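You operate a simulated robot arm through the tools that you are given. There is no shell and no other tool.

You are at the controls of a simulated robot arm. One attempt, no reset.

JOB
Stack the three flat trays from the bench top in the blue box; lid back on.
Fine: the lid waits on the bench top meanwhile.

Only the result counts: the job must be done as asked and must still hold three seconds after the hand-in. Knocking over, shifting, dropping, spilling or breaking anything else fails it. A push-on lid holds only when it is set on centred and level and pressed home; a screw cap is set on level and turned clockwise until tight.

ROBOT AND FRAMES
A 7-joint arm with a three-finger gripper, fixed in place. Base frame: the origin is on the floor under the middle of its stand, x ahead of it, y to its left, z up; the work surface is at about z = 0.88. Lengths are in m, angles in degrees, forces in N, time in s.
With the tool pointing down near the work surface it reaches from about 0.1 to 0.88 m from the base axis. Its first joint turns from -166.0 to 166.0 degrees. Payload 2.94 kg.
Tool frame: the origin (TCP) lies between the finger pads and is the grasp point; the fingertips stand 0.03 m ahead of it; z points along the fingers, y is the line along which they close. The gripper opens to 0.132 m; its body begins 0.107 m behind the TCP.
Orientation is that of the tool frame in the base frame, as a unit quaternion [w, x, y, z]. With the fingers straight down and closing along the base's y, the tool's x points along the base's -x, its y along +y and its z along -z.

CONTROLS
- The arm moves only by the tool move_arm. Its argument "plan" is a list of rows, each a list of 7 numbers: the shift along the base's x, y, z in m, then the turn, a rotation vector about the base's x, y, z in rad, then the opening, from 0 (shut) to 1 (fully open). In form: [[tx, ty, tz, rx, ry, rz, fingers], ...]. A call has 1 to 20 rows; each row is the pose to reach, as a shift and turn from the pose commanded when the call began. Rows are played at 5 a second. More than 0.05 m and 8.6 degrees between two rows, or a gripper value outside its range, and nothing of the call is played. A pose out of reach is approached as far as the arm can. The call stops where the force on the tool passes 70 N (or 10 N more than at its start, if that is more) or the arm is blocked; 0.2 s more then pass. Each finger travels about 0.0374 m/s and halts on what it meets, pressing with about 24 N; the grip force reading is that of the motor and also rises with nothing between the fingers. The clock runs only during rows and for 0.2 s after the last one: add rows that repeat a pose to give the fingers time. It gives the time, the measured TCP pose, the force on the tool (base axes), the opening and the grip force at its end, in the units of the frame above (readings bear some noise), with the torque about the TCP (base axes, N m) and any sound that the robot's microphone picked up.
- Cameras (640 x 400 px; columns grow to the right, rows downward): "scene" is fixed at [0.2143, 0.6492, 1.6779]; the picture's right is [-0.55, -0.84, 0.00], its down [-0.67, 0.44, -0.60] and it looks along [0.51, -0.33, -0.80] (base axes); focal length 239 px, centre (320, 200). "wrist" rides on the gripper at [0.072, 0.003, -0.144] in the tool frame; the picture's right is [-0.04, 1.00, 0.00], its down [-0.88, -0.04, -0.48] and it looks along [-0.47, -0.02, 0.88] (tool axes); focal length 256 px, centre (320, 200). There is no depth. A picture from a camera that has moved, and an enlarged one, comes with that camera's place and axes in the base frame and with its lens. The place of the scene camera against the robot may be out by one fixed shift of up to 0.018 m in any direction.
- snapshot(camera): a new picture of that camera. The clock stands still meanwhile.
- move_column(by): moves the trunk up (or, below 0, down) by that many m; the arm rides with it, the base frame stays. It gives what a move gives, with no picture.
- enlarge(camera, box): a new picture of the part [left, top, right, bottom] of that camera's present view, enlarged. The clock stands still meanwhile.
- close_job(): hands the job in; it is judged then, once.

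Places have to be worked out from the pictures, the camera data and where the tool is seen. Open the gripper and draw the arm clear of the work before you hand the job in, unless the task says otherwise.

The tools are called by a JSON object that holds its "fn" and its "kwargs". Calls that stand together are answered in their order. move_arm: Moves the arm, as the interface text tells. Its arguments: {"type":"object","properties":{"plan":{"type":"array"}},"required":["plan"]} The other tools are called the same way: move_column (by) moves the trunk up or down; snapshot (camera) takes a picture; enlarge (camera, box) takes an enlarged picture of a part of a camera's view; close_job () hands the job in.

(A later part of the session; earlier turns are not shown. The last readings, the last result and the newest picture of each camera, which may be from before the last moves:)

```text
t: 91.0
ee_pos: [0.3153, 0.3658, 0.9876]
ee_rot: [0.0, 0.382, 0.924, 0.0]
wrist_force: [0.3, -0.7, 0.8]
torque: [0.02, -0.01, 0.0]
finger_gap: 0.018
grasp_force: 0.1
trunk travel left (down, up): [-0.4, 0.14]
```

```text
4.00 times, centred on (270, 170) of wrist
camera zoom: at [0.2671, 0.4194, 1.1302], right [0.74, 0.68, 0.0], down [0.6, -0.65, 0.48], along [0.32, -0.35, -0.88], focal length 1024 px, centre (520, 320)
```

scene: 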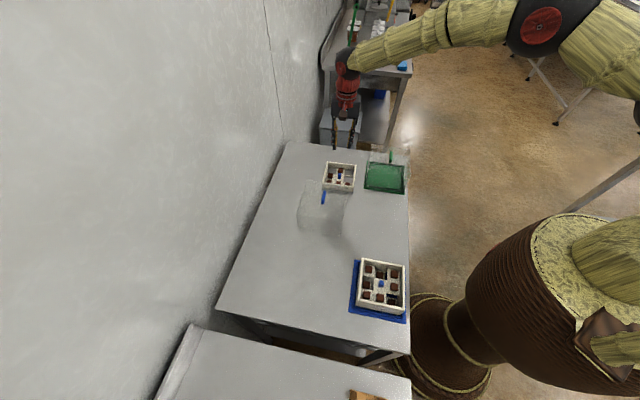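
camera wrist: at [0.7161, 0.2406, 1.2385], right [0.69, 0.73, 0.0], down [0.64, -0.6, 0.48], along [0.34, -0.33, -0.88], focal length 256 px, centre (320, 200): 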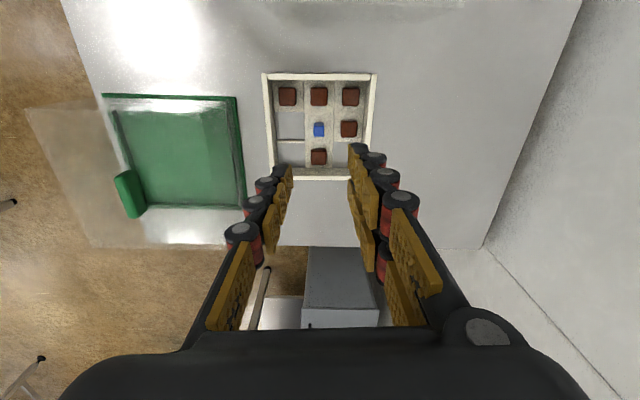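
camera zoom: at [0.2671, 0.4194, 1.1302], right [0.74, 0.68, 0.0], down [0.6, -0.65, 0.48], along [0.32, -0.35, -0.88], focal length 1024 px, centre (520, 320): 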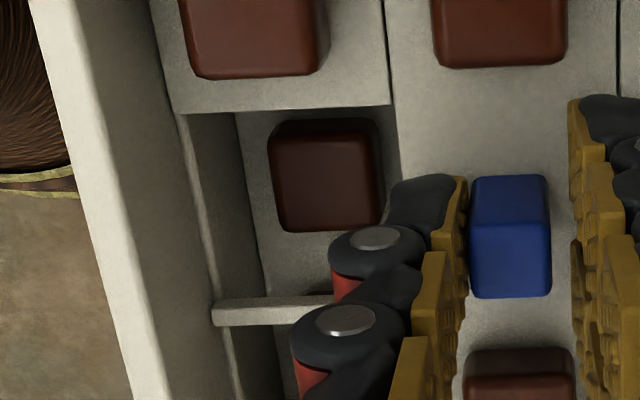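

The tray slid about 2 mm to the front on release, as before. I raise 6 mm and nudge it back with the front finger.

{"fn": "move_arm", "kwargs": {"plan": [[0, 0, 0.003, 0, 0, 0, 0.15], [0, 0, 0.006, 0, 0, 0, 0.15], [0.0007, 0.0007, 0.006, 0, 0, 0, 0.15], [0.0014, 0.0014, 0.006, 0, 0, 0, 0.15], [0.002, 0.002, 0.006, 0, 0, 0, 0.15], [0.002, 0.002, 0.006, 0, 0, 0, 0.15]]}}

{"fn": "enlarge", "kwargs": {"camera": "wrist", "box": [160, 20, 480, 220]}}

{"fn": "enlarge", "kwargs": {"camera": "wrist", "box": [220, 120, 320, 220]}}

```text
t: 92.4
ee_pos: [0.3168, 0.3681, 0.9935]
ee_rot: [0.0, 0.383, 0.924, 0.001]
wrist_force: [-0.6, -0.4, 0.0]
torque: [-0.02, 0.04, -0.02]
finger_gap: 0.02
grasp_force: 0.3
trunk travel left (down, up): [-0.4, 0.14]
```

```text
2.00 times, centred on (320, 120) of wrist
camera zoom: at [0.2688, 0.4205, 1.1366], right [0.74, 0.68, 0.0], down [0.6, -0.65, 0.48], along [0.32, -0.35, -0.88], focal length 512 px, centre (320, 360)
```

zoom: 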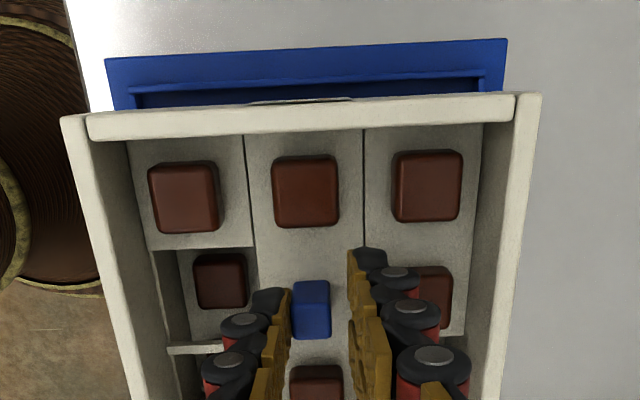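

```text
4.00 times, centred on (270, 170) of wrist
camera zoom: at [0.2688, 0.4205, 1.1366], right [0.74, 0.68, 0.0], down [0.6, -0.65, 0.48], along [0.32, -0.35, -0.88], focal length 1024 px, centre (520, 320)
```

zoom: 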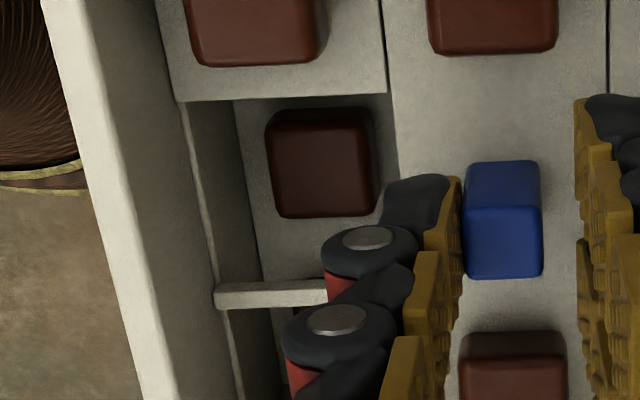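

{"fn": "enlarge", "kwargs": {"camera": "wrist", "box": [235, 140, 285, 205]}}

{"fn": "enlarge", "kwargs": {"camera": "scene", "box": [355, 285, 415, 325]}}

```text
6.15 times, centred on (260, 172) of wrist
camera zoom: at [0.2688, 0.4205, 1.1366], right [0.74, 0.68, 0.0], down [0.6, -0.65, 0.48], along [0.32, -0.35, -0.88], focal length 1575 px, centre (689, 369)
```

zoom: 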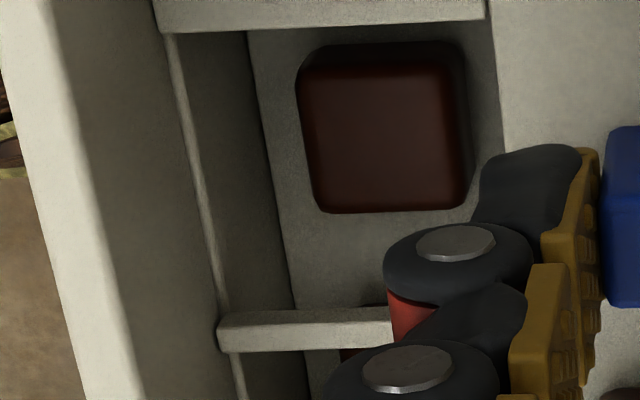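

```text
10.00 times, centred on (385, 305) of scene
camera zoom: at [0.2143, 0.6492, 1.6779], right [-0.55, -0.84, 0.0], down [-0.67, 0.44, -0.6], along [0.51, -0.33, -0.8], focal length 2394 px, centre (-330, -850)
```

zoom: 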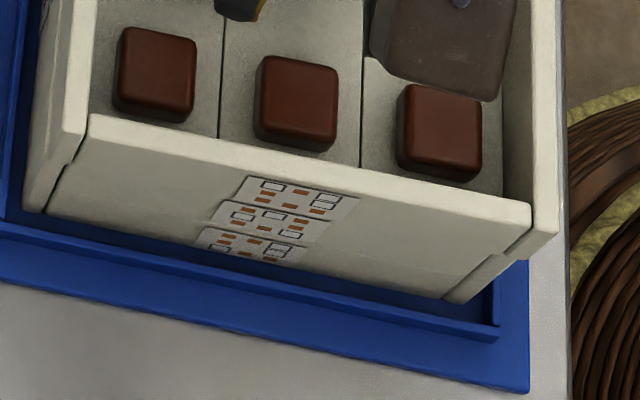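

About 1 mm of ledge remains; I nudge another millimetre.

{"fn": "move_arm", "kwargs": {"plan": [[0.0004, 0.0004, 0, 0, 0, 0, 0.15], [0.0007, 0.0007, 0, 0, 0, 0, 0.15], [0.0007, 0.0007, 0, 0, 0, 0, 0.15]]}}

{"fn": "enlarge", "kwargs": {"camera": "wrist", "box": [235, 140, 285, 205]}}

{"fn": "enlarge", "kwargs": {"camera": "wrist", "box": [160, 20, 480, 220]}}

```text
t: 93.2
ee_pos: [0.3168, 0.3667, 0.9935]
ee_rot: [0.0, 0.382, 0.924, 0.0]
wrist_force: [-1.0, 0.1, 0.4]
torque: [-0.05, 0.0, 0.0]
finger_gap: 0.02
grasp_force: 0.4
trunk travel left (down, up): [-0.4, 0.14]
```

```text
6.15 times, centred on (260, 172) of wrist
camera zoom: at [0.2689, 0.4211, 1.1362], right [0.74, 0.68, 0.0], down [0.6, -0.65, 0.48], along [0.32, -0.35, -0.88], focal length 1575 px, centre (689, 369)
```

zoom: 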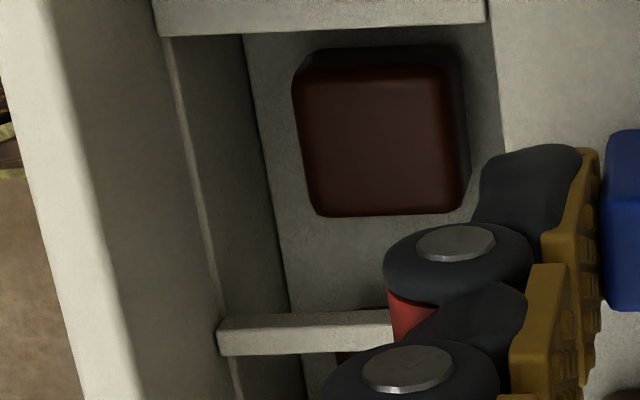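

```text
2.00 times, centred on (320, 120) of wrist
camera zoom: at [0.2689, 0.4211, 1.1362], right [0.74, 0.68, 0.0], down [0.6, -0.65, 0.48], along [0.32, -0.35, -0.88], focal length 512 px, centre (320, 360)
```

zoom: 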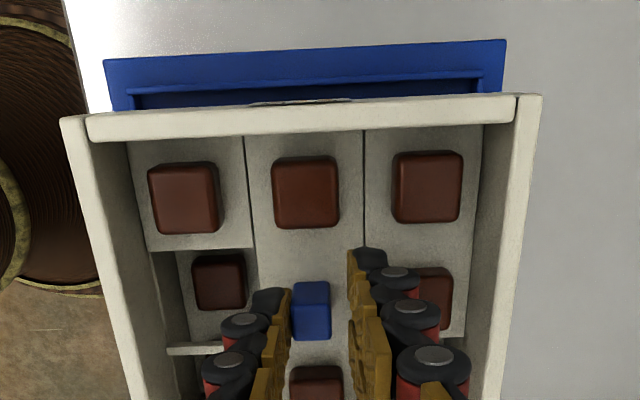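

The ledge is down to about 0.5 mm. I back the finger off, rise straight up and inspect the stack.

{"fn": "move_arm", "kwargs": {"plan": [[-0.001, -0.001, 0, 0, 0, 0, 0.15], [-0.001, -0.001, 0.01, 0, 0, 0, 0.15], [-0.001, -0.001, 0.03, 0, 0, 0, 0.15], [-0.001, -0.001, 0.06, 0, 0, 0, 0.2], [-0.001, -0.001, 0.1, 0, 0, 0, 0.3], [-0.001, -0.001, 0.1, 0, 0, 0, 0.3]]}}

{"fn": "enlarge", "kwargs": {"camera": "wrist", "box": [220, 40, 420, 200]}}

{"fn": "enlarge", "kwargs": {"camera": "scene", "box": [340, 240, 420, 330]}}

```text
t: 94.6
ee_pos: [0.3155, 0.3662, 1.0932]
ee_rot: [0.0, 0.383, 0.924, 0.0]
wrist_force: [-0.2, 0.4, 0.5]
torque: [0.02, 0.02, 0.01]
finger_gap: 0.0397
grasp_force: 0.0
trunk travel left (down, up): [-0.4, 0.14]
```

```text
2.50 times, centred on (320, 120) of wrist
camera zoom: at [0.2669, 0.4198, 1.2358], right [0.74, 0.68, 0.0], down [0.6, -0.65, 0.48], along [0.32, -0.35, -0.88], focal length 640 px, centre (320, 400)
```

zoom: 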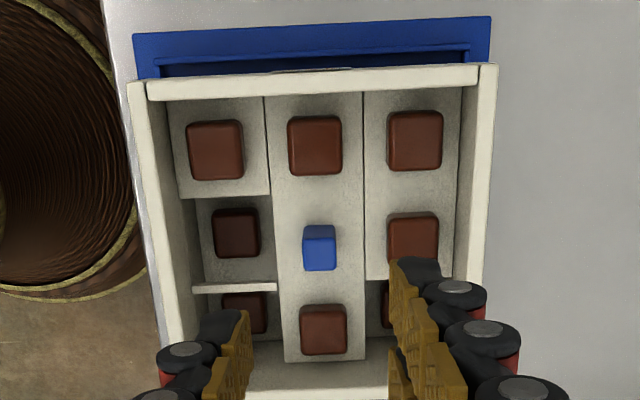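

```text
4.44 times, centred on (380, 285) of scene
camera zoom: at [0.2143, 0.6492, 1.6779], right [-0.55, -0.84, 0.0], down [-0.67, 0.44, -0.6], along [0.51, -0.33, -0.8], focal length 1064 px, centre (53, -178)
```

zoom: 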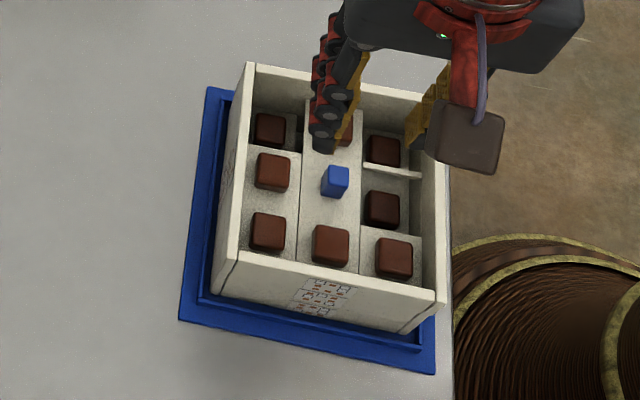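

The stack is neat and centred on the base. Now I go back to the parked lid (handle at about 0.647, 0.355).

{"fn": "move_arm", "kwargs": {"plan": [[0.02, -0.001, 0.02, 0, 0, 0, 0.42], [0.06, -0.002, 0.02, 0, 0, 0, 0.42], [0.1, -0.004, 0.02, 0, 0, 0, 0.42], [0.14, -0.006, 0.02, 0, 0, 0, 0.42], [0.18, -0.007, 0.02, 0, 0, 0, 0.42], [0.22, -0.009, 0.02, 0, 0, 0, 0.42], [0.26, -0.01, 0.02, 0, 0, 0, 0.42], [0.295, -0.012, 0.02, 0, 0, 0, 0.42], [0.32, -0.013, 0.02, 0, 0, 0, 0.42], [0.3314, -0.0133, 0.0, 0, 0, 0, 0.42], [0.3314, -0.0133, -0.02, 0, 0, 0, 0.42], [0.3314, -0.0133, -0.02, 0, 0, 0, 0.42], [0.3314, -0.0133, -0.02, 0, 0, 0, 0.42]]}}

{"fn": "snapshot", "kwargs": {"camera": "wrist"}}

{"fn": "enlarge", "kwargs": {"camera": "wrist", "box": [240, 90, 400, 220]}}

```text
t: 97.4
ee_pos: [0.6491, 0.3555, 1.0712]
ee_rot: [0.0, 0.383, 0.924, 0.0]
wrist_force: [0.1, -0.1, -0.5]
torque: [0.02, 0.01, -0.01]
finger_gap: 0.0553
grasp_force: 0.0
trunk travel left (down, up): [-0.4, 0.14]
```

```text
taken
camera wrist: at [0.6009, 0.4087, 1.2155], right [0.74, 0.68, 0.0], down [0.6, -0.65, 0.48], along [0.32, -0.35, -0.88], focal length 256 px, centre (320, 200)
```

wrist: 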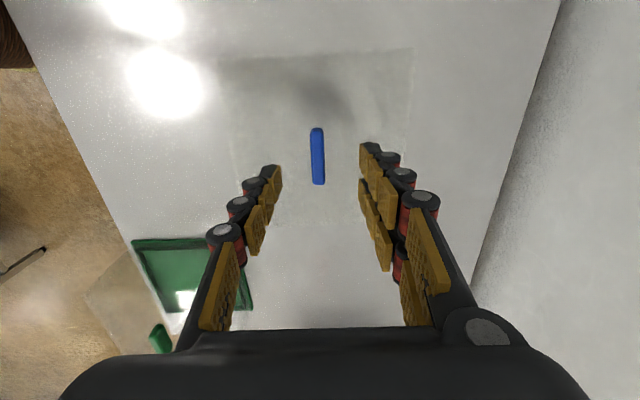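

```text
3.08 times, centred on (320, 155) of wrist
camera zoom: at [0.6009, 0.4087, 1.2155], right [0.74, 0.68, 0.0], down [0.6, -0.65, 0.48], along [0.32, -0.35, -0.88], focal length 788 px, centre (320, 338)
```

zoom: 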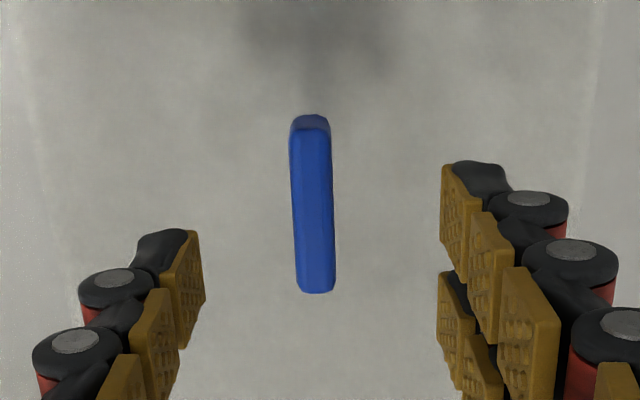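

The handle is at tool (-2.5, -2.0) mm and parallel to the fingers. I correct and lower in two stages to the grip height.

{"fn": "move_arm", "kwargs": {"plan": [[0, -0.0028, -0.01, 0, 0, 0, 0.42], [0, -0.0028, -0.025, 0, 0, 0, 0.42], [0, -0.0028, -0.04, 0, 0, 0, 0.42], [0, -0.0028, -0.05, 0, 0, 0, 0.42], [0, -0.0028, -0.05, 0, 0, 0, 0.42], [0, -0.0028, -0.05, 0, 0, 0, 0.42]]}}

{"fn": "enlarge", "kwargs": {"camera": "wrist", "box": [240, 100, 400, 230]}}

```text
t: 98.8
ee_pos: [0.6511, 0.3504, 1.023]
ee_rot: [0.0, 0.383, 0.924, 0.0]
wrist_force: [0.3, 0.5, -0.2]
torque: [0.01, -0.01, -0.01]
finger_gap: 0.0555
grasp_force: 0.0
trunk travel left (down, up): [-0.4, 0.14]
```

```text
3.08 times, centred on (320, 165) of wrist
camera zoom: at [0.6023, 0.4045, 1.1668], right [0.74, 0.68, 0.0], down [0.6, -0.65, 0.48], along [0.32, -0.35, -0.88], focal length 788 px, centre (320, 308)
```

zoom: 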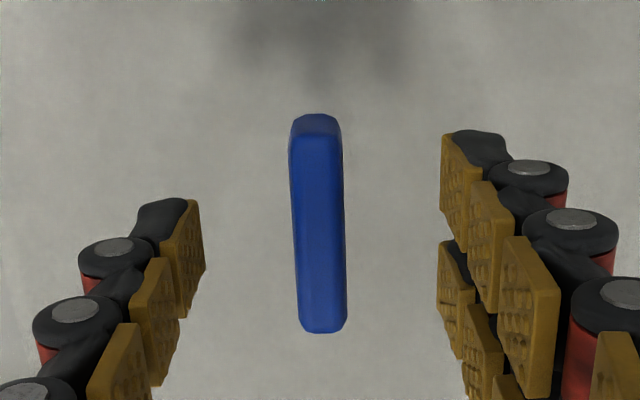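

Centred on the handle. I lower the last 8.5 mm and close.

{"fn": "move_arm", "kwargs": {"plan": [[0, 0, -0.004, 0, 0, 0, 0.42], [0, 0, -0.008, 0, 0, 0, 0.42], [0, 0, -0.008, 0, 0, 0, 0.42]]}}

```text
t: 99.6
ee_pos: [0.6498, 0.3507, 1.0149]
ee_rot: [0.0, 0.382, 0.924, 0.0]
wrist_force: [0.8, 0.4, 0.2]
torque: [-0.03, -0.01, -0.02]
finger_gap: 0.0552
grasp_force: 0.2
trunk travel left (down, up): [-0.4, 0.14]
```

{"fn": "move_arm", "kwargs": {"plan": [[0, 0, 0, 0, 0, 0, 0.25], [0, 0, 0, 0, 0, 0, 0.1], [0, 0, 0, 0, 0, 0, 0.0], [0, 0, 0, 0, 0, 0, 0.0], [0, 0, 0, 0, 0, 0, 0.0], [0, 0, 0, 0, 0, 0, 0.0]]}}

{"fn": "enlarge", "kwargs": {"camera": "wrist", "box": [240, 100, 400, 230]}}

```text
t: 101.0
ee_pos: [0.6497, 0.3505, 1.0152]
ee_rot: [0.0, 0.383, 0.924, 0.0]
wrist_force: [-0.2, 0.2, -0.9]
torque: [-0.02, -0.01, -0.04]
finger_gap: 0.0117
grasp_force: 23.7
trunk travel left (down, up): [-0.4, 0.14]
```

```text
3.08 times, centred on (320, 165) of wrist
camera zoom: at [0.6016, 0.4049, 1.1581], right [0.74, 0.68, 0.0], down [0.6, -0.65, 0.48], along [0.32, -0.35, -0.88], focal length 788 px, centre (320, 308)
```

zoom: 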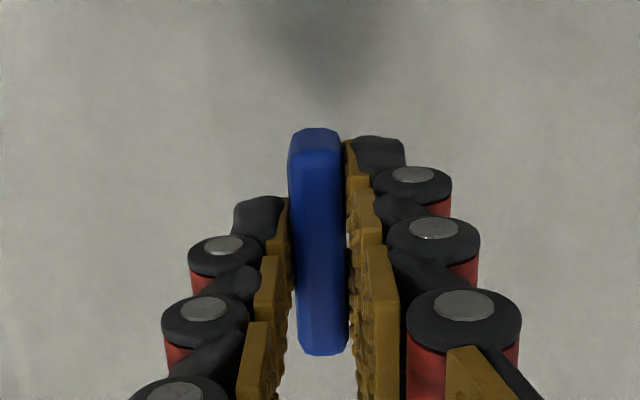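

The lid handle is gripped at its middle (gap 11.7 mm). I lift the hood high enough to clear the stack and carry it over the box.

{"fn": "move_arm", "kwargs": {"plan": [[0, 0, 0.006, 0, 0, 0, 0.0], [0, 0, 0.025, 0, 0, 0, 0.0], [0, 0, 0.06, 0, 0, 0, 0.0], [0, 0, 0.1, 0, 0, 0, 0.0], [0, 0, 0.14, 0, 0, 0, 0.0], [-0.01, 0.0, 0.16, 0, 0, 0, 0.0], [-0.04, 0.001, 0.16, 0, 0, 0, 0.0], [-0.08, 0.003, 0.16, 0, 0, 0, 0.0], [-0.12, 0.005, 0.16, 0, 0, 0, 0.0], [-0.16, 0.007, 0.16, 0, 0, 0, 0.0], [-0.2, 0.0085, 0.16, 0, 0, 0, 0.0], [-0.24, 0.01, 0.16, 0, 0, 0, 0.0], [-0.275, 0.0115, 0.16, 0, 0, 0, 0.0], [-0.305, 0.013, 0.16, 0, 0, 0, 0.0], [-0.325, 0.0138, 0.16, 0, 0, 0, 0.0], [-0.3336, 0.0142, 0.16, 0, 0, 0, 0.0], [-0.3336, 0.0142, 0.16, 0, 0, 0, 0.0], [-0.3336, 0.0142, 0.16, 0, 0, 0, 0.0]]}}

{"fn": "snapshot", "kwargs": {"camera": "wrist"}}

{"fn": "enlarge", "kwargs": {"camera": "scene", "box": [320, 210, 440, 330]}}

```text
t: 104.8
ee_pos: [0.3134, 0.363, 1.1745]
ee_rot: [0.0, 0.383, 0.924, 0.0]
wrist_force: [0.2, -0.1, -1.7]
torque: [0.01, 0.02, 0.0]
finger_gap: 0.0117
grasp_force: 24.3
trunk travel left (down, up): [-0.4, 0.14]
```

```text
taken
camera wrist: at [0.2663, 0.4183, 1.3171], right [0.74, 0.68, 0.0], down [0.59, -0.65, 0.48], along [0.32, -0.35, -0.88], focal length 256 px, centre (320, 200)
```

wrist: 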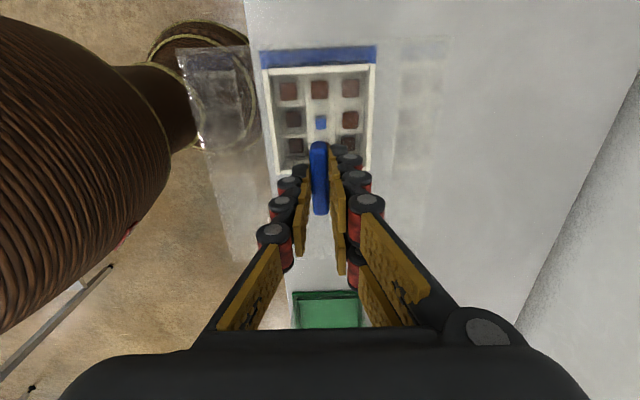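

```text
3.33 times, centred on (380, 270) of scene
camera zoom: at [0.2143, 0.6492, 1.6779], right [-0.55, -0.84, 0.0], down [-0.67, 0.44, -0.6], along [0.51, -0.33, -0.8], focal length 798 px, centre (120, -33)
```

zoom: 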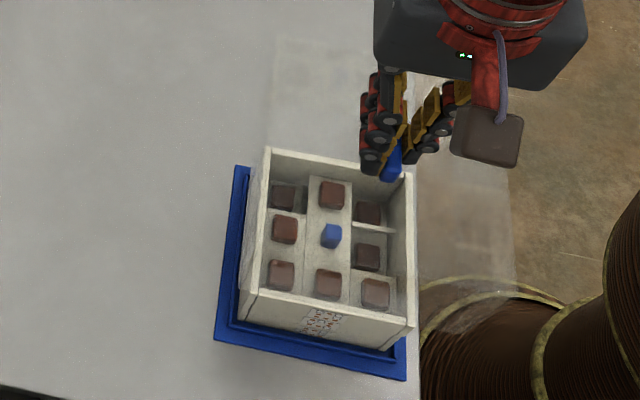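

{"fn": "enlarge", "kwargs": {"camera": "wrist", "box": [240, 30, 400, 150]}}

```text
3.33 times, centred on (320, 90) of wrist
camera zoom: at [0.2663, 0.4183, 1.3171], right [0.74, 0.68, 0.0], down [0.59, -0.65, 0.48], along [0.32, -0.35, -0.88], focal length 853 px, centre (320, 567)
```

zoom: 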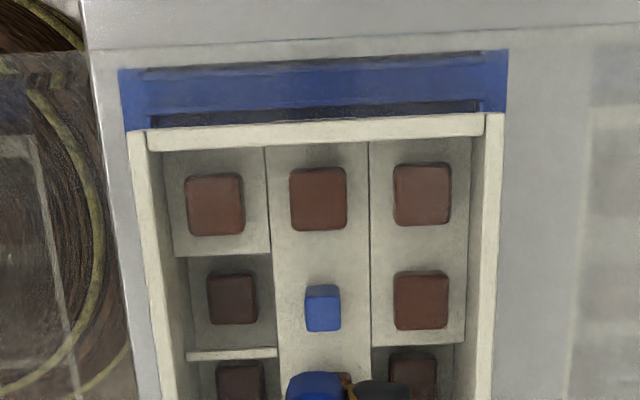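

The hood is right over the box (true TCP 0.3151, 0.3653; target 0.3154, 0.3654). I lower to just above the stack's top and check again.

{"fn": "move_arm", "kwargs": {"plan": [[0, 0, -0.015, 0, 0, 0, 0.0], [0, 0, -0.03, 0, 0, 0, 0.0], [0, 0, -0.042, 0, 0, 0, 0.0], [0, 0, -0.048, 0, 0, 0, 0.0], [0, 0, -0.048, 0, 0, 0, 0.0], [0, 0, -0.048, 0, 0, 0, 0.0]]}}

{"fn": "snapshot", "kwargs": {"camera": "wrist"}}

{"fn": "enlarge", "kwargs": {"camera": "scene", "box": [330, 230, 430, 330]}}

```text
t: 106.2
ee_pos: [0.3134, 0.3644, 1.1269]
ee_rot: [0.0, 0.382, 0.924, 0.001]
wrist_force: [-0.8, 0.0, -1.3]
torque: [0.02, 0.02, 0.0]
finger_gap: 0.0116
grasp_force: 23.9
trunk travel left (down, up): [-0.4, 0.14]
```

```text
taken
camera wrist: at [0.2651, 0.4191, 1.2708], right [0.74, 0.68, 0.0], down [0.6, -0.65, 0.48], along [0.32, -0.35, -0.88], focal length 256 px, centre (320, 200)
```

wrist: 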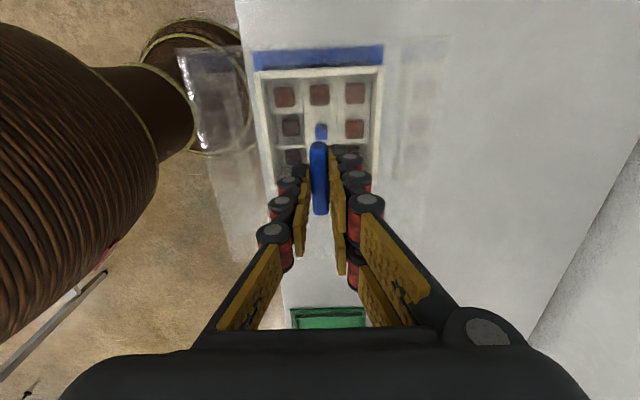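

```text
4.00 times, centred on (380, 280) of scene
camera zoom: at [0.2143, 0.6492, 1.6779], right [-0.55, -0.84, 0.0], down [-0.67, 0.44, -0.6], along [0.51, -0.33, -0.8], focal length 958 px, centre (80, -120)
```

zoom: 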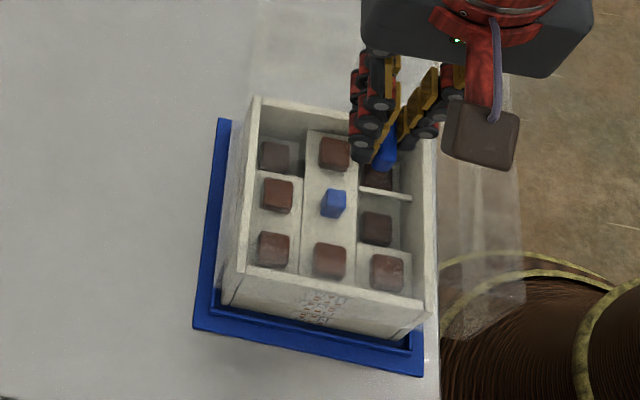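

{"fn": "move_arm", "kwargs": {"plan": [[0.0014, -0.0006, 0, 0, 0, 0, 0.0], [0.0014, -0.0006, -0.005, 0, 0, 0, 0.0], [0.0014, -0.0006, -0.01, 0, 0, 0, 0.0], [0.0014, -0.0006, -0.015, 0, 0, 0, 0.0], [0.0014, -0.0006, -0.02, 0, 0, 0, 0.0], [0.0014, -0.0006, -0.02, 0, 0, 0, 0.0]]}}

{"fn": "snapshot", "kwargs": {"camera": "wrist"}}

{"fn": "enlarge", "kwargs": {"camera": "scene", "box": [330, 230, 430, 330]}}

```text
t: 107.6
ee_pos: [0.315, 0.3651, 1.1068]
ee_rot: [0.0, 0.383, 0.924, -0.001]
wrist_force: [0.3, 0.2, -1.5]
torque: [0.0, 0.05, 0.02]
finger_gap: 0.0115
grasp_force: 23.9
trunk travel left (down, up): [-0.4, 0.14]
```

```text
taken
camera wrist: at [0.2679, 0.4177, 1.25], right [0.74, 0.68, 0.0], down [0.59, -0.65, 0.48], along [0.32, -0.35, -0.88], focal length 256 px, centre (320, 200)
```

wrist: 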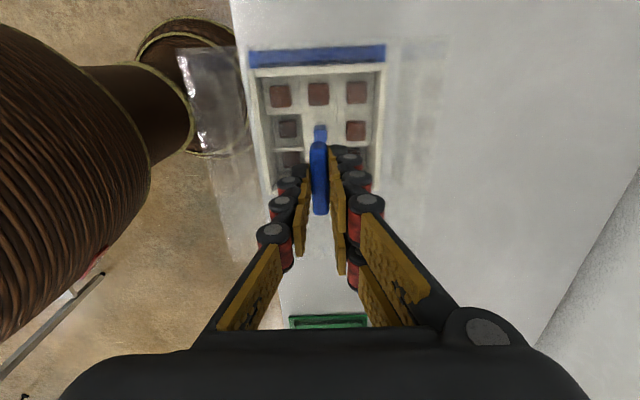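

```text
4.00 times, centred on (380, 280) of scene
camera zoom: at [0.2143, 0.6492, 1.6779], right [-0.55, -0.84, 0.0], down [-0.67, 0.44, -0.6], along [0.51, -0.33, -0.8], focal length 958 px, centre (80, -120)
```

zoom: 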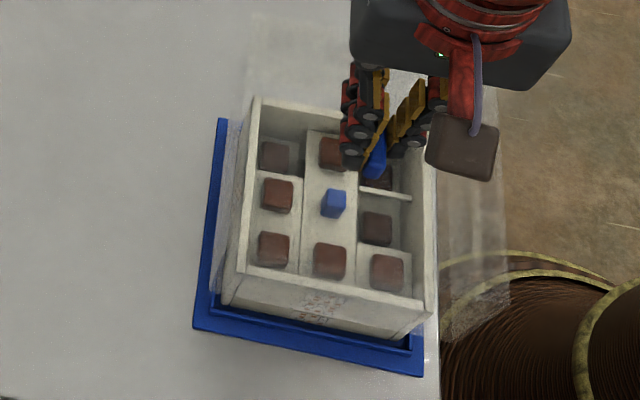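

No contact; the hood slides over the stack. I continue down with a slight correction to about 20 mm above the seat.

{"fn": "move_arm", "kwargs": {"plan": [[-0.001, 0.0005, -0.004, 0, 0, 0, 0.0], [-0.001, 0.0005, -0.012, 0, 0, 0, 0.0], [-0.001, 0.0005, -0.022, 0, 0, 0, 0.0], [-0.001, 0.0005, -0.034, 0, 0, 0, 0.0], [-0.001, 0.0005, -0.046, 0, 0, 0, 0.0], [-0.001, 0.0005, -0.058, 0, 0, 0, 0.0], [-0.001, 0.0005, -0.066, 0, 0, 0, 0.0], [-0.001, 0.0005, -0.066, 0, 0, 0, 0.0], [-0.001, 0.0005, -0.066, 0, 0, 0, 0.0]]}}

{"fn": "snapshot", "kwargs": {"camera": "wrist"}}

{"fn": "enlarge", "kwargs": {"camera": "scene", "box": [330, 230, 430, 330]}}

```text
t: 109.6
ee_pos: [0.3155, 0.3642, 1.04]
ee_rot: [0.0, 0.382, 0.924, 0.0]
wrist_force: [-1.0, -0.6, -1.4]
torque: [0.04, -0.02, 0.0]
finger_gap: 0.0118
grasp_force: 24.0
trunk travel left (down, up): [-0.4, 0.14]
```

```text
taken
camera wrist: at [0.2683, 0.4184, 1.1839], right [0.74, 0.68, 0.0], down [0.6, -0.65, 0.48], along [0.32, -0.35, -0.88], focal length 256 px, centre (320, 200)
```

wrist: 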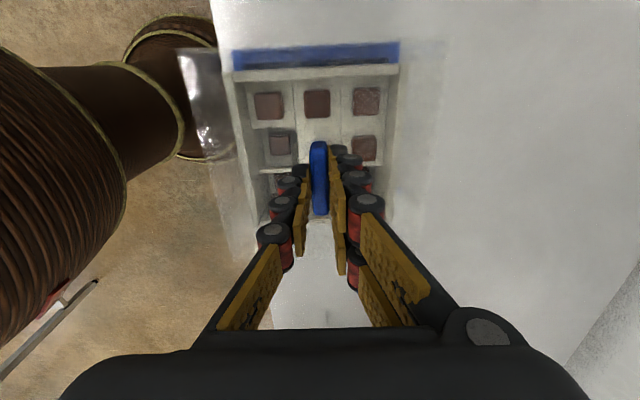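

```text
4.00 times, centred on (380, 280) of scene
camera zoom: at [0.2143, 0.6492, 1.6779], right [-0.55, -0.84, 0.0], down [-0.67, 0.44, -0.6], along [0.51, -0.33, -0.8], focal length 958 px, centre (80, -120)
```

zoom: 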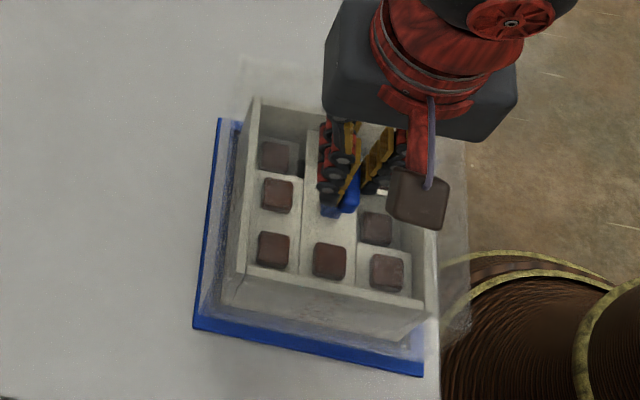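

{"fn": "move_arm", "kwargs": {"plan": [[-0.0009, 0, 0, 0, 0, 0, 0.0], [-0.0018, 0, -0.003, 0, 0, 0, 0.0], [-0.0018, 0, -0.008, 0, 0, 0, 0.0], [-0.0018, 0, -0.013, 0, 0, 0, 0.0], [-0.0018, 0, -0.013, 0, 0, 0, 0.0], [-0.0018, 0, -0.013, 0, 0, 0, 0.0]]}}

{"fn": "enlarge", "kwargs": {"camera": "wrist", "box": [200, 20, 440, 170]}}

{"fn": "enlarge", "kwargs": {"camera": "scene", "box": [330, 230, 430, 330]}}

```text
t: 111.0
ee_pos: [0.3138, 0.3656, 1.0286]
ee_rot: [0.0, 0.383, 0.924, 0.0]
wrist_force: [-0.1, -0.3, -1.8]
torque: [0.03, -0.02, 0.01]
finger_gap: 0.0115
grasp_force: 24.1
trunk travel left (down, up): [-0.4, 0.14]
```

```text
2.67 times, centred on (320, 95) of wrist
camera zoom: at [0.2653, 0.4197, 1.1708], right [0.74, 0.68, 0.0], down [0.59, -0.65, 0.48], along [0.32, -0.35, -0.88], focal length 683 px, centre (320, 480)
```

zoom: 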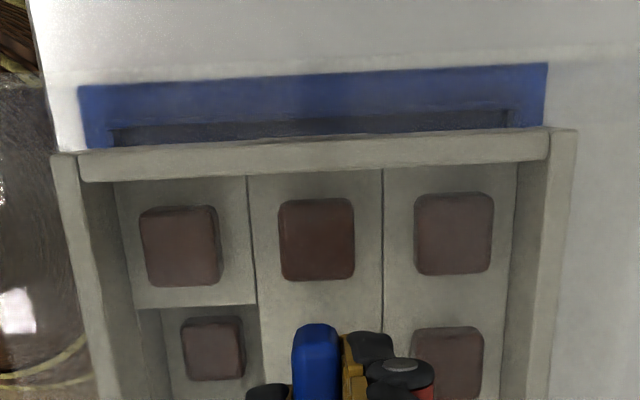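

```text
4.00 times, centred on (380, 280) of scene
camera zoom: at [0.2143, 0.6492, 1.6779], right [-0.55, -0.84, 0.0], down [-0.67, 0.44, -0.6], along [0.51, -0.33, -0.8], focal length 958 px, centre (80, -120)
```

zoom: 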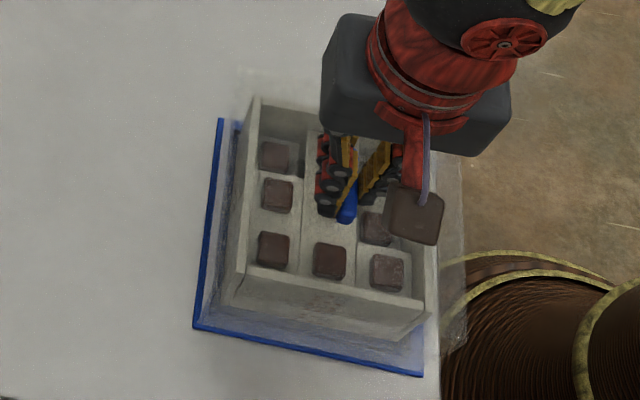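

True TCP is (0.3141, 0.3667); I correct 1.7 mm towards tool -x and go down further in small steps.

{"fn": "move_arm", "kwargs": {"plan": [[0.0006, -0.0006, 0, 0, 0, 0, 0.0], [0.0012, -0.0012, -0.001, 0, 0, 0, 0.0], [0.0012, -0.0012, -0.003, 0, 0, 0, 0.0], [0.0012, -0.0012, -0.004, 0, 0, 0, 0.0], [0.0012, -0.0012, -0.004, 0, 0, 0, 0.0]]}}

{"fn": "enlarge", "kwargs": {"camera": "scene", "box": [340, 250, 420, 330]}}

{"fn": "enlarge", "kwargs": {"camera": "wrist", "box": [200, 20, 440, 170]}}

```text
t: 112.2
ee_pos: [0.3131, 0.3632, 1.0239]
ee_rot: [0.0, 0.383, 0.924, 0.0]
wrist_force: [-0.7, 0.9, -1.8]
torque: [0.01, 0.0, 0.02]
finger_gap: 0.0115
grasp_force: 23.8
trunk travel left (down, up): [-0.4, 0.14]
```

```text
5.00 times, centred on (380, 290) of scene
camera zoom: at [0.2143, 0.6492, 1.6779], right [-0.55, -0.84, 0.0], down [-0.67, 0.44, -0.6], along [0.51, -0.33, -0.8], focal length 1197 px, centre (20, -250)
```

zoom: 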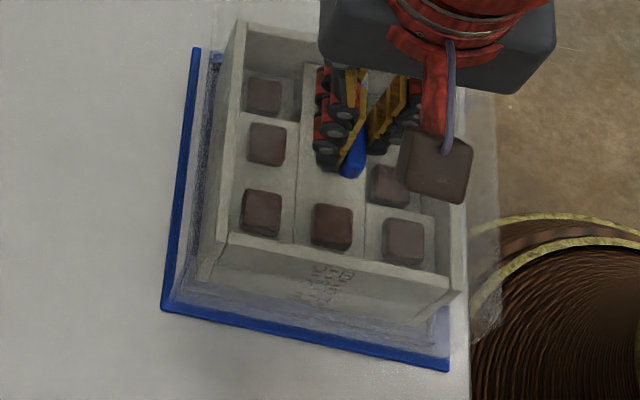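

```text
2.67 times, centred on (320, 95) of wrist
camera zoom: at [0.2667, 0.4176, 1.1666], right [0.74, 0.68, 0.0], down [0.6, -0.65, 0.48], along [0.32, -0.35, -0.88], focal length 683 px, centre (320, 480)
```

zoom: 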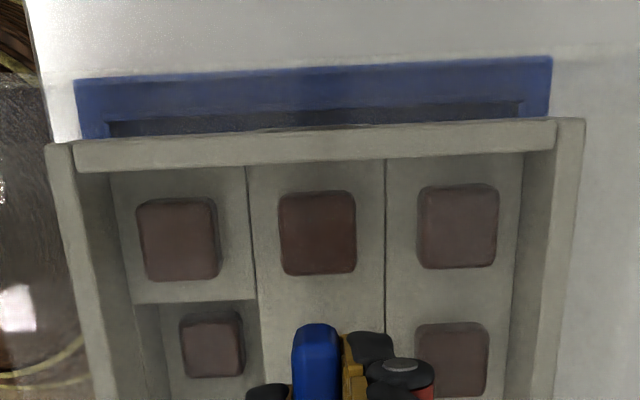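

Within 1 mm of the target. I lower on to the seat.

{"fn": "move_arm", "kwargs": {"plan": [[0, 0.0004, -0.001, 0, 0, 0, 0.0], [0, 0.0004, -0.002, 0, 0, 0, 0.0], [0, 0.0004, -0.003, 0, 0, 0, 0.0], [0, 0.0004, -0.003, 0, 0, 0, 0.0]]}}

{"fn": "enlarge", "kwargs": {"camera": "scene", "box": [340, 250, 420, 330]}}

```text
t: 113.2
ee_pos: [0.3148, 0.3638, 1.0217]
ee_rot: [0.0, 0.383, 0.924, 0.0]
wrist_force: [0.3, 0.8, -1.2]
torque: [-0.01, 0.0, -0.01]
finger_gap: 0.0116
grasp_force: 24.0
trunk travel left (down, up): [-0.4, 0.14]
```

```text
5.00 times, centred on (380, 290) of scene
camera zoom: at [0.2143, 0.6492, 1.6779], right [-0.55, -0.84, 0.0], down [-0.67, 0.44, -0.6], along [0.51, -0.33, -0.8], focal length 1197 px, centre (20, -250)
```

zoom: 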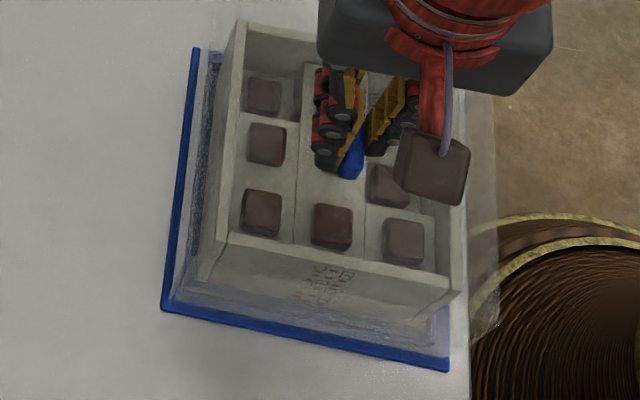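

{"fn": "move_arm", "kwargs": {"plan": [[0, 0, -0.001, 0, 0, 0, 0.0], [0, 0, -0.002, 0, 0, 0, 0.0], [0, 0, -0.002, 0, 0, 0, 0.0]]}}

{"fn": "snapshot", "kwargs": {"camera": "wrist"}}

```text
t: 114.0
ee_pos: [0.3153, 0.3631, 1.0191]
ee_rot: [0.0, 0.382, 0.924, 0.0]
wrist_force: [-0.9, -0.7, 0.2]
torque: [0.09, 0.16, 0.02]
finger_gap: 0.0117
grasp_force: 23.9
trunk travel left (down, up): [-0.4, 0.14]
```

```text
taken
camera wrist: at [0.2672, 0.4178, 1.1631], right [0.74, 0.68, 0.0], down [0.6, -0.65, 0.48], along [0.32, -0.35, -0.88], focal length 256 px, centre (320, 200)
```

wrist: 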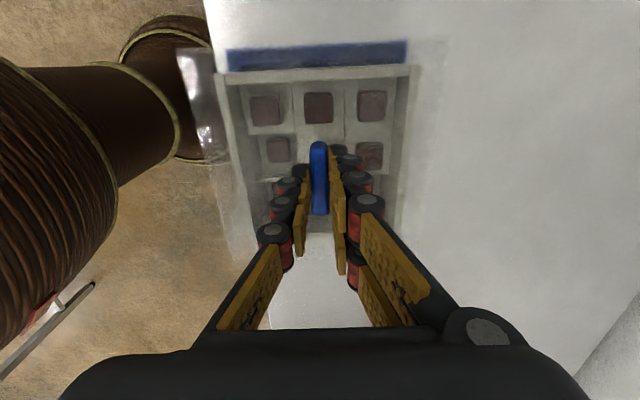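

First light contact at TCP z 1.019, right at the seat height. Now I press the lid down in small steps and watch the force.

{"fn": "move_arm", "kwargs": {"plan": [[0, 0, -0.001, 0, 0, 0, 0.0], [0, 0, -0.002, 0, 0, 0, 0.0], [0, 0, -0.002, 0, 0, 0, 0.0]]}}

{"fn": "snapshot", "kwargs": {"camera": "wrist"}}

{"fn": "enlarge", "kwargs": {"camera": "scene", "box": [340, 250, 420, 330]}}

```text
t: 114.8
ee_pos: [0.3141, 0.3641, 1.019]
ee_rot: [0.001, 0.382, 0.924, 0.001]
wrist_force: [1.5, -1.7, 18.0]
torque: [-0.01, -0.04, 0.0]
finger_gap: 0.0115
grasp_force: 24.2
trunk travel left (down, up): [-0.4, 0.14]
```

```text
taken
camera wrist: at [0.2668, 0.4176, 1.1622], right [0.74, 0.68, 0.0], down [0.59, -0.65, 0.48], along [0.32, -0.35, -0.88], focal length 256 px, centre (320, 200)
```

wrist: 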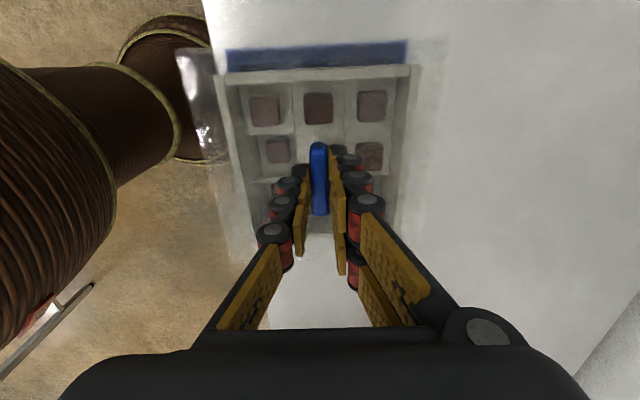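

```text
5.00 times, centred on (380, 290) of scene
camera zoom: at [0.2143, 0.6492, 1.6779], right [-0.55, -0.84, 0.0], down [-0.67, 0.44, -0.6], along [0.51, -0.33, -0.8], focal length 1197 px, centre (20, -250)
```

zoom: 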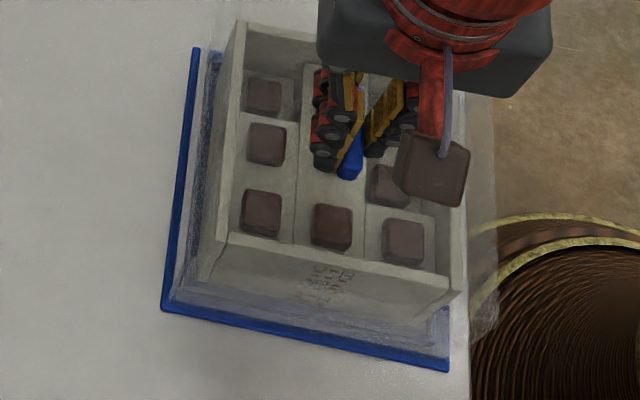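

The lid is at seat height (TCP 1.0182) at 18 N with no tilting torque. I press harder to bring it home.

{"fn": "move_arm", "kwargs": {"plan": [[0, 0, -0.0015, 0, 0, 0, 0.0], [0, 0, -0.003, 0, 0, 0, 0.0], [0, 0, -0.003, 0, 0, 0, 0.0]]}}

{"fn": "snapshot", "kwargs": {"camera": "wrist"}}

```text
t: 115.6
ee_pos: [0.3146, 0.364, 1.0156]
ee_rot: [0.0, 0.383, 0.924, 0.001]
wrist_force: [3.0, -1.6, 24.0]
torque: [-0.13, -0.15, -0.02]
finger_gap: 0.0115
grasp_force: 24.6
trunk travel left (down, up): [-0.4, 0.14]
```

```text
taken
camera wrist: at [0.2666, 0.4179, 1.1592], right [0.74, 0.68, 0.0], down [0.59, -0.65, 0.48], along [0.32, -0.35, -0.88], focal length 256 px, centre (320, 200)
```

wrist: 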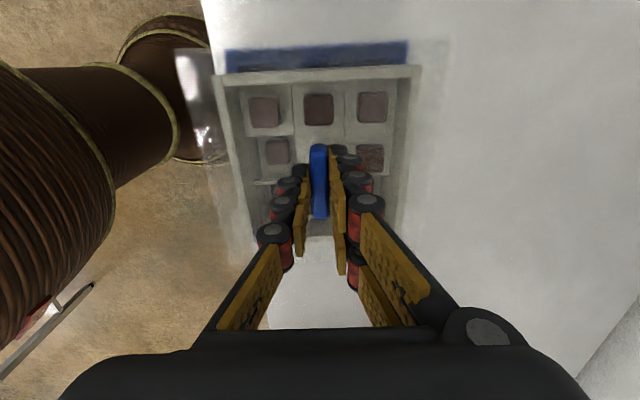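

The fingers slid about 3 mm down the handle, so the tips are now at the lid top. I push further to press the lid home with the tips.

{"fn": "move_arm", "kwargs": {"plan": [[0, 0, -0.001, 0, 0, 0, 0.0], [0, 0, -0.002, 0, 0, 0, 0.0], [0, 0, -0.003, 0, 0, 0, 0.0], [0, 0, -0.003, 0, 0, 0, 0.0]]}}

{"fn": "enlarge", "kwargs": {"camera": "wrist", "box": [240, 100, 400, 230]}}

```text
t: 116.6
ee_pos: [0.3152, 0.3647, 1.0166]
ee_rot: [0.001, 0.383, 0.924, 0.003]
wrist_force: [3.1, -5.0, 66.1]
torque: [-0.27, -0.2, 0.0]
finger_gap: 0.0114
grasp_force: 23.7
trunk travel left (down, up): [-0.4, 0.14]
```

```text
3.08 times, centred on (320, 165) of wrist
camera zoom: at [0.266, 0.4173, 1.1588], right [0.74, 0.68, 0.01], down [0.59, -0.65, 0.47], along [0.33, -0.34, -0.88], focal length 788 px, centre (320, 308)
```

zoom: 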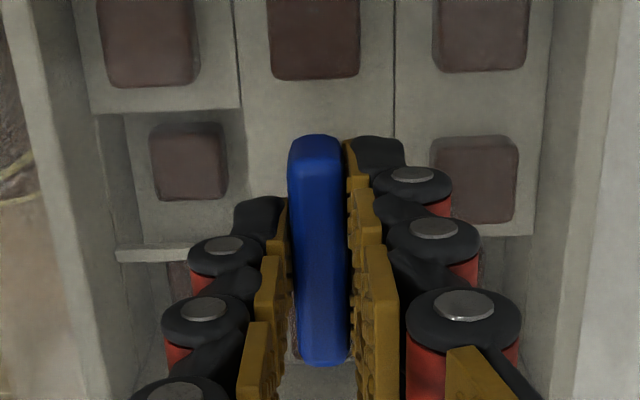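

66 N press with no further travel: the lid is home. I ease the press a little, open the fingers while still lightly pressing, then rise.

{"fn": "move_arm", "kwargs": {"plan": [[0, 0, 0.0015, 0, 0, 0, 0.0], [0, 0, 0.0025, 0, 0, 0, 0.0], [0, 0, 0.0025, 0, 0, 0, 0.1], [0, 0, 0.0025, 0, 0, 0, 0.25], [0, 0, 0.0025, 0, 0, 0, 0.4], [0, 0, 0.0025, 0, 0, 0, 0.42], [0, 0, 0.0025, 0, 0, 0, 0.42]]}}

{"fn": "snapshot", "kwargs": {"camera": "wrist"}}

{"fn": "enlarge", "kwargs": {"camera": "scene", "box": [340, 240, 430, 330]}}

```text
t: 118.2
ee_pos: [0.3135, 0.362, 1.0118]
ee_rot: [-0.001, 0.383, 0.924, -0.003]
wrist_force: [-2.4, -2.1, 9.2]
torque: [-0.2, 0.23, -0.02]
finger_gap: 0.058
grasp_force: 2.6
trunk travel left (down, up): [-0.4, 0.14]
```

```text
taken
camera wrist: at [0.2661, 0.4165, 1.1554], right [0.74, 0.68, -0.01], down [0.6, -0.65, 0.48], along [0.32, -0.35, -0.88], focal length 256 px, centre (320, 200)
```

wrist: 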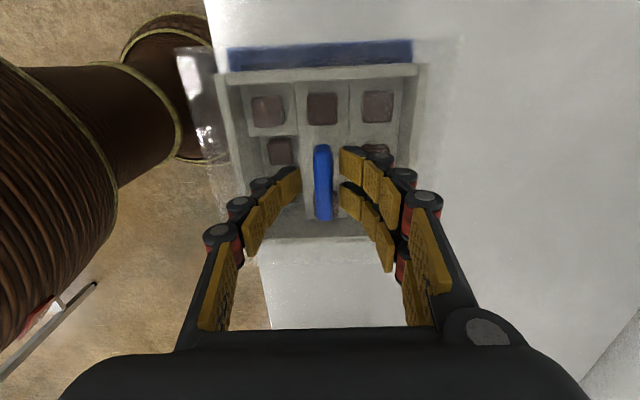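

```text
4.44 times, centred on (385, 285) of scene
camera zoom: at [0.2143, 0.6492, 1.6779], right [-0.55, -0.84, 0.0], down [-0.67, 0.44, -0.6], along [0.51, -0.33, -0.8], focal length 1064 px, centre (31, -178)
```

zoom: 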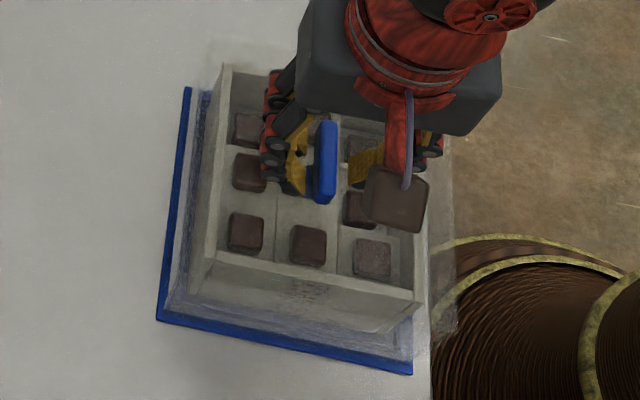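

{"fn": "move_arm", "kwargs": {"plan": [[0, 0, 0.003, 0, 0, 0, 0.42], [0, 0, 0.01, 0, 0, 0, 0.42], [0, 0, 0.025, 0, 0, 0, 0.42], [0, 0, 0.05, 0, 0, 0, 0.42], [0, 0, 0.08, 0, 0, 0, 0.42], [0, 0, 0.08, 0, 0, 0, 0.42]]}}

{"fn": "snapshot", "kwargs": {"camera": "wrist"}}

{"fn": "enlarge", "kwargs": {"camera": "wrist", "box": [200, 20, 440, 220]}}

{"fn": "enlarge", "kwargs": {"camera": "scene", "box": [340, 240, 430, 330]}}

```text
t: 119.6
ee_pos: [0.3126, 0.3636, 1.0914]
ee_rot: [0.0, 0.383, 0.924, -0.001]
wrist_force: [0.2, 0.3, 0.4]
torque: [-0.02, -0.02, -0.01]
finger_gap: 0.0554
grasp_force: 0.0
trunk travel left (down, up): [-0.4, 0.14]
```

```text
taken
camera wrist: at [0.265, 0.4167, 1.2349], right [0.74, 0.68, 0.0], down [0.6, -0.65, 0.48], along [0.32, -0.35, -0.88], focal length 256 px, centre (320, 200)
```

wrist: 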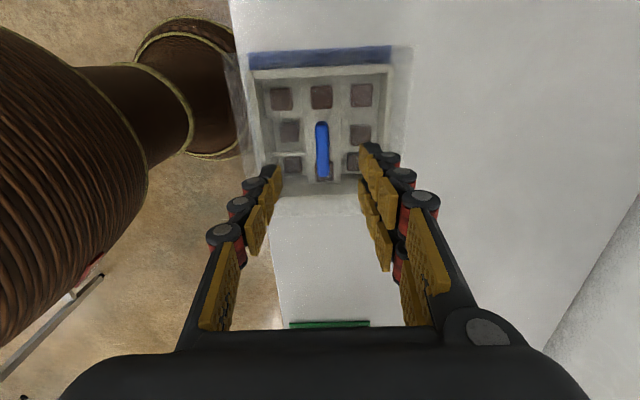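

```text
2.00 times, centred on (320, 120) of wrist
camera zoom: at [0.265, 0.4167, 1.2349], right [0.74, 0.68, 0.0], down [0.6, -0.65, 0.48], along [0.32, -0.35, -0.88], focal length 512 px, centre (320, 360)
```

zoom: 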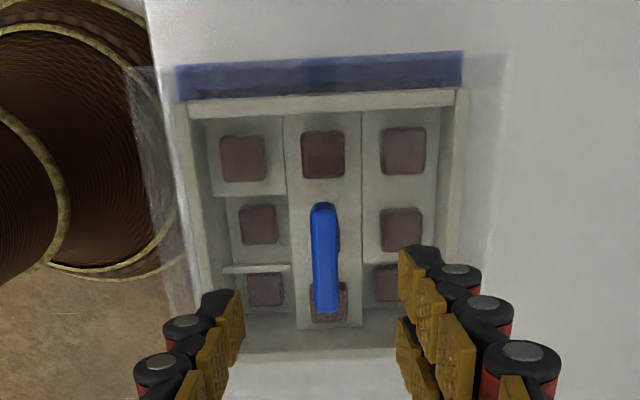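

```text
4.44 times, centred on (385, 285) of scene
camera zoom: at [0.2143, 0.6492, 1.6779], right [-0.55, -0.84, 0.0], down [-0.67, 0.44, -0.6], along [0.51, -0.33, -0.8], focal length 1064 px, centre (31, -178)
```

zoom: 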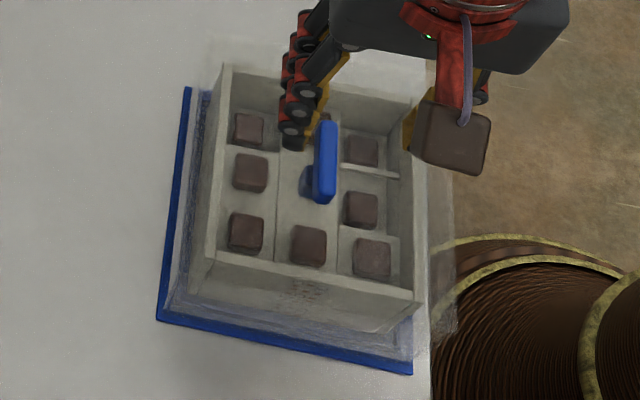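

The lid sits on the box. I compare with the very same crop as before the job started, and look closely at the lower edges.

{"fn": "enlarge", "kwargs": {"camera": "scene", "box": [340, 240, 420, 330]}}

{"fn": "enlarge", "kwargs": {"camera": "scene", "box": [345, 295, 415, 330]}}

{"fn": "enlarge", "kwargs": {"camera": "scene", "box": [280, 230, 440, 330]}}

```text
4.44 times, centred on (380, 285) of scene
camera zoom: at [0.2143, 0.6492, 1.6779], right [-0.55, -0.84, 0.0], down [-0.67, 0.44, -0.6], along [0.51, -0.33, -0.8], focal length 1064 px, centre (53, -178)
```

zoom: 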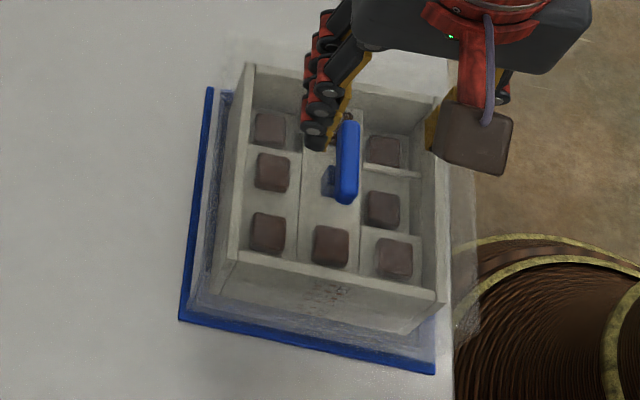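

```text
9.14 times, centred on (380, 312) of scene
camera zoom: at [0.2143, 0.6492, 1.6779], right [-0.55, -0.84, 0.0], down [-0.67, 0.44, -0.6], along [0.51, -0.33, -0.8], focal length 2189 px, centre (-229, -829)
```

zoom: 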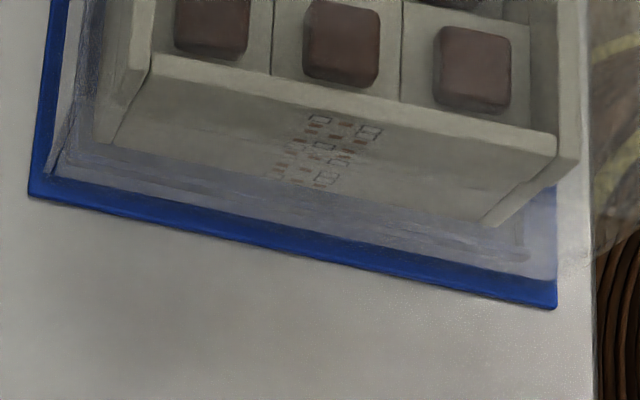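

```text
4.00 times, centred on (360, 280) of scene
camera zoom: at [0.2143, 0.6492, 1.6779], right [-0.55, -0.84, 0.0], down [-0.67, 0.44, -0.6], along [0.51, -0.33, -0.8], focal length 958 px, centre (160, -120)
```

zoom: 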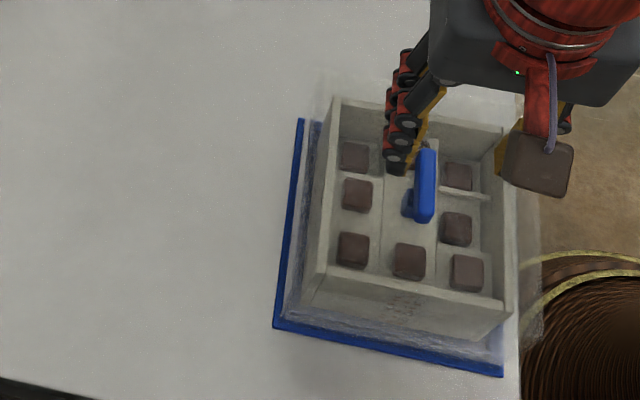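

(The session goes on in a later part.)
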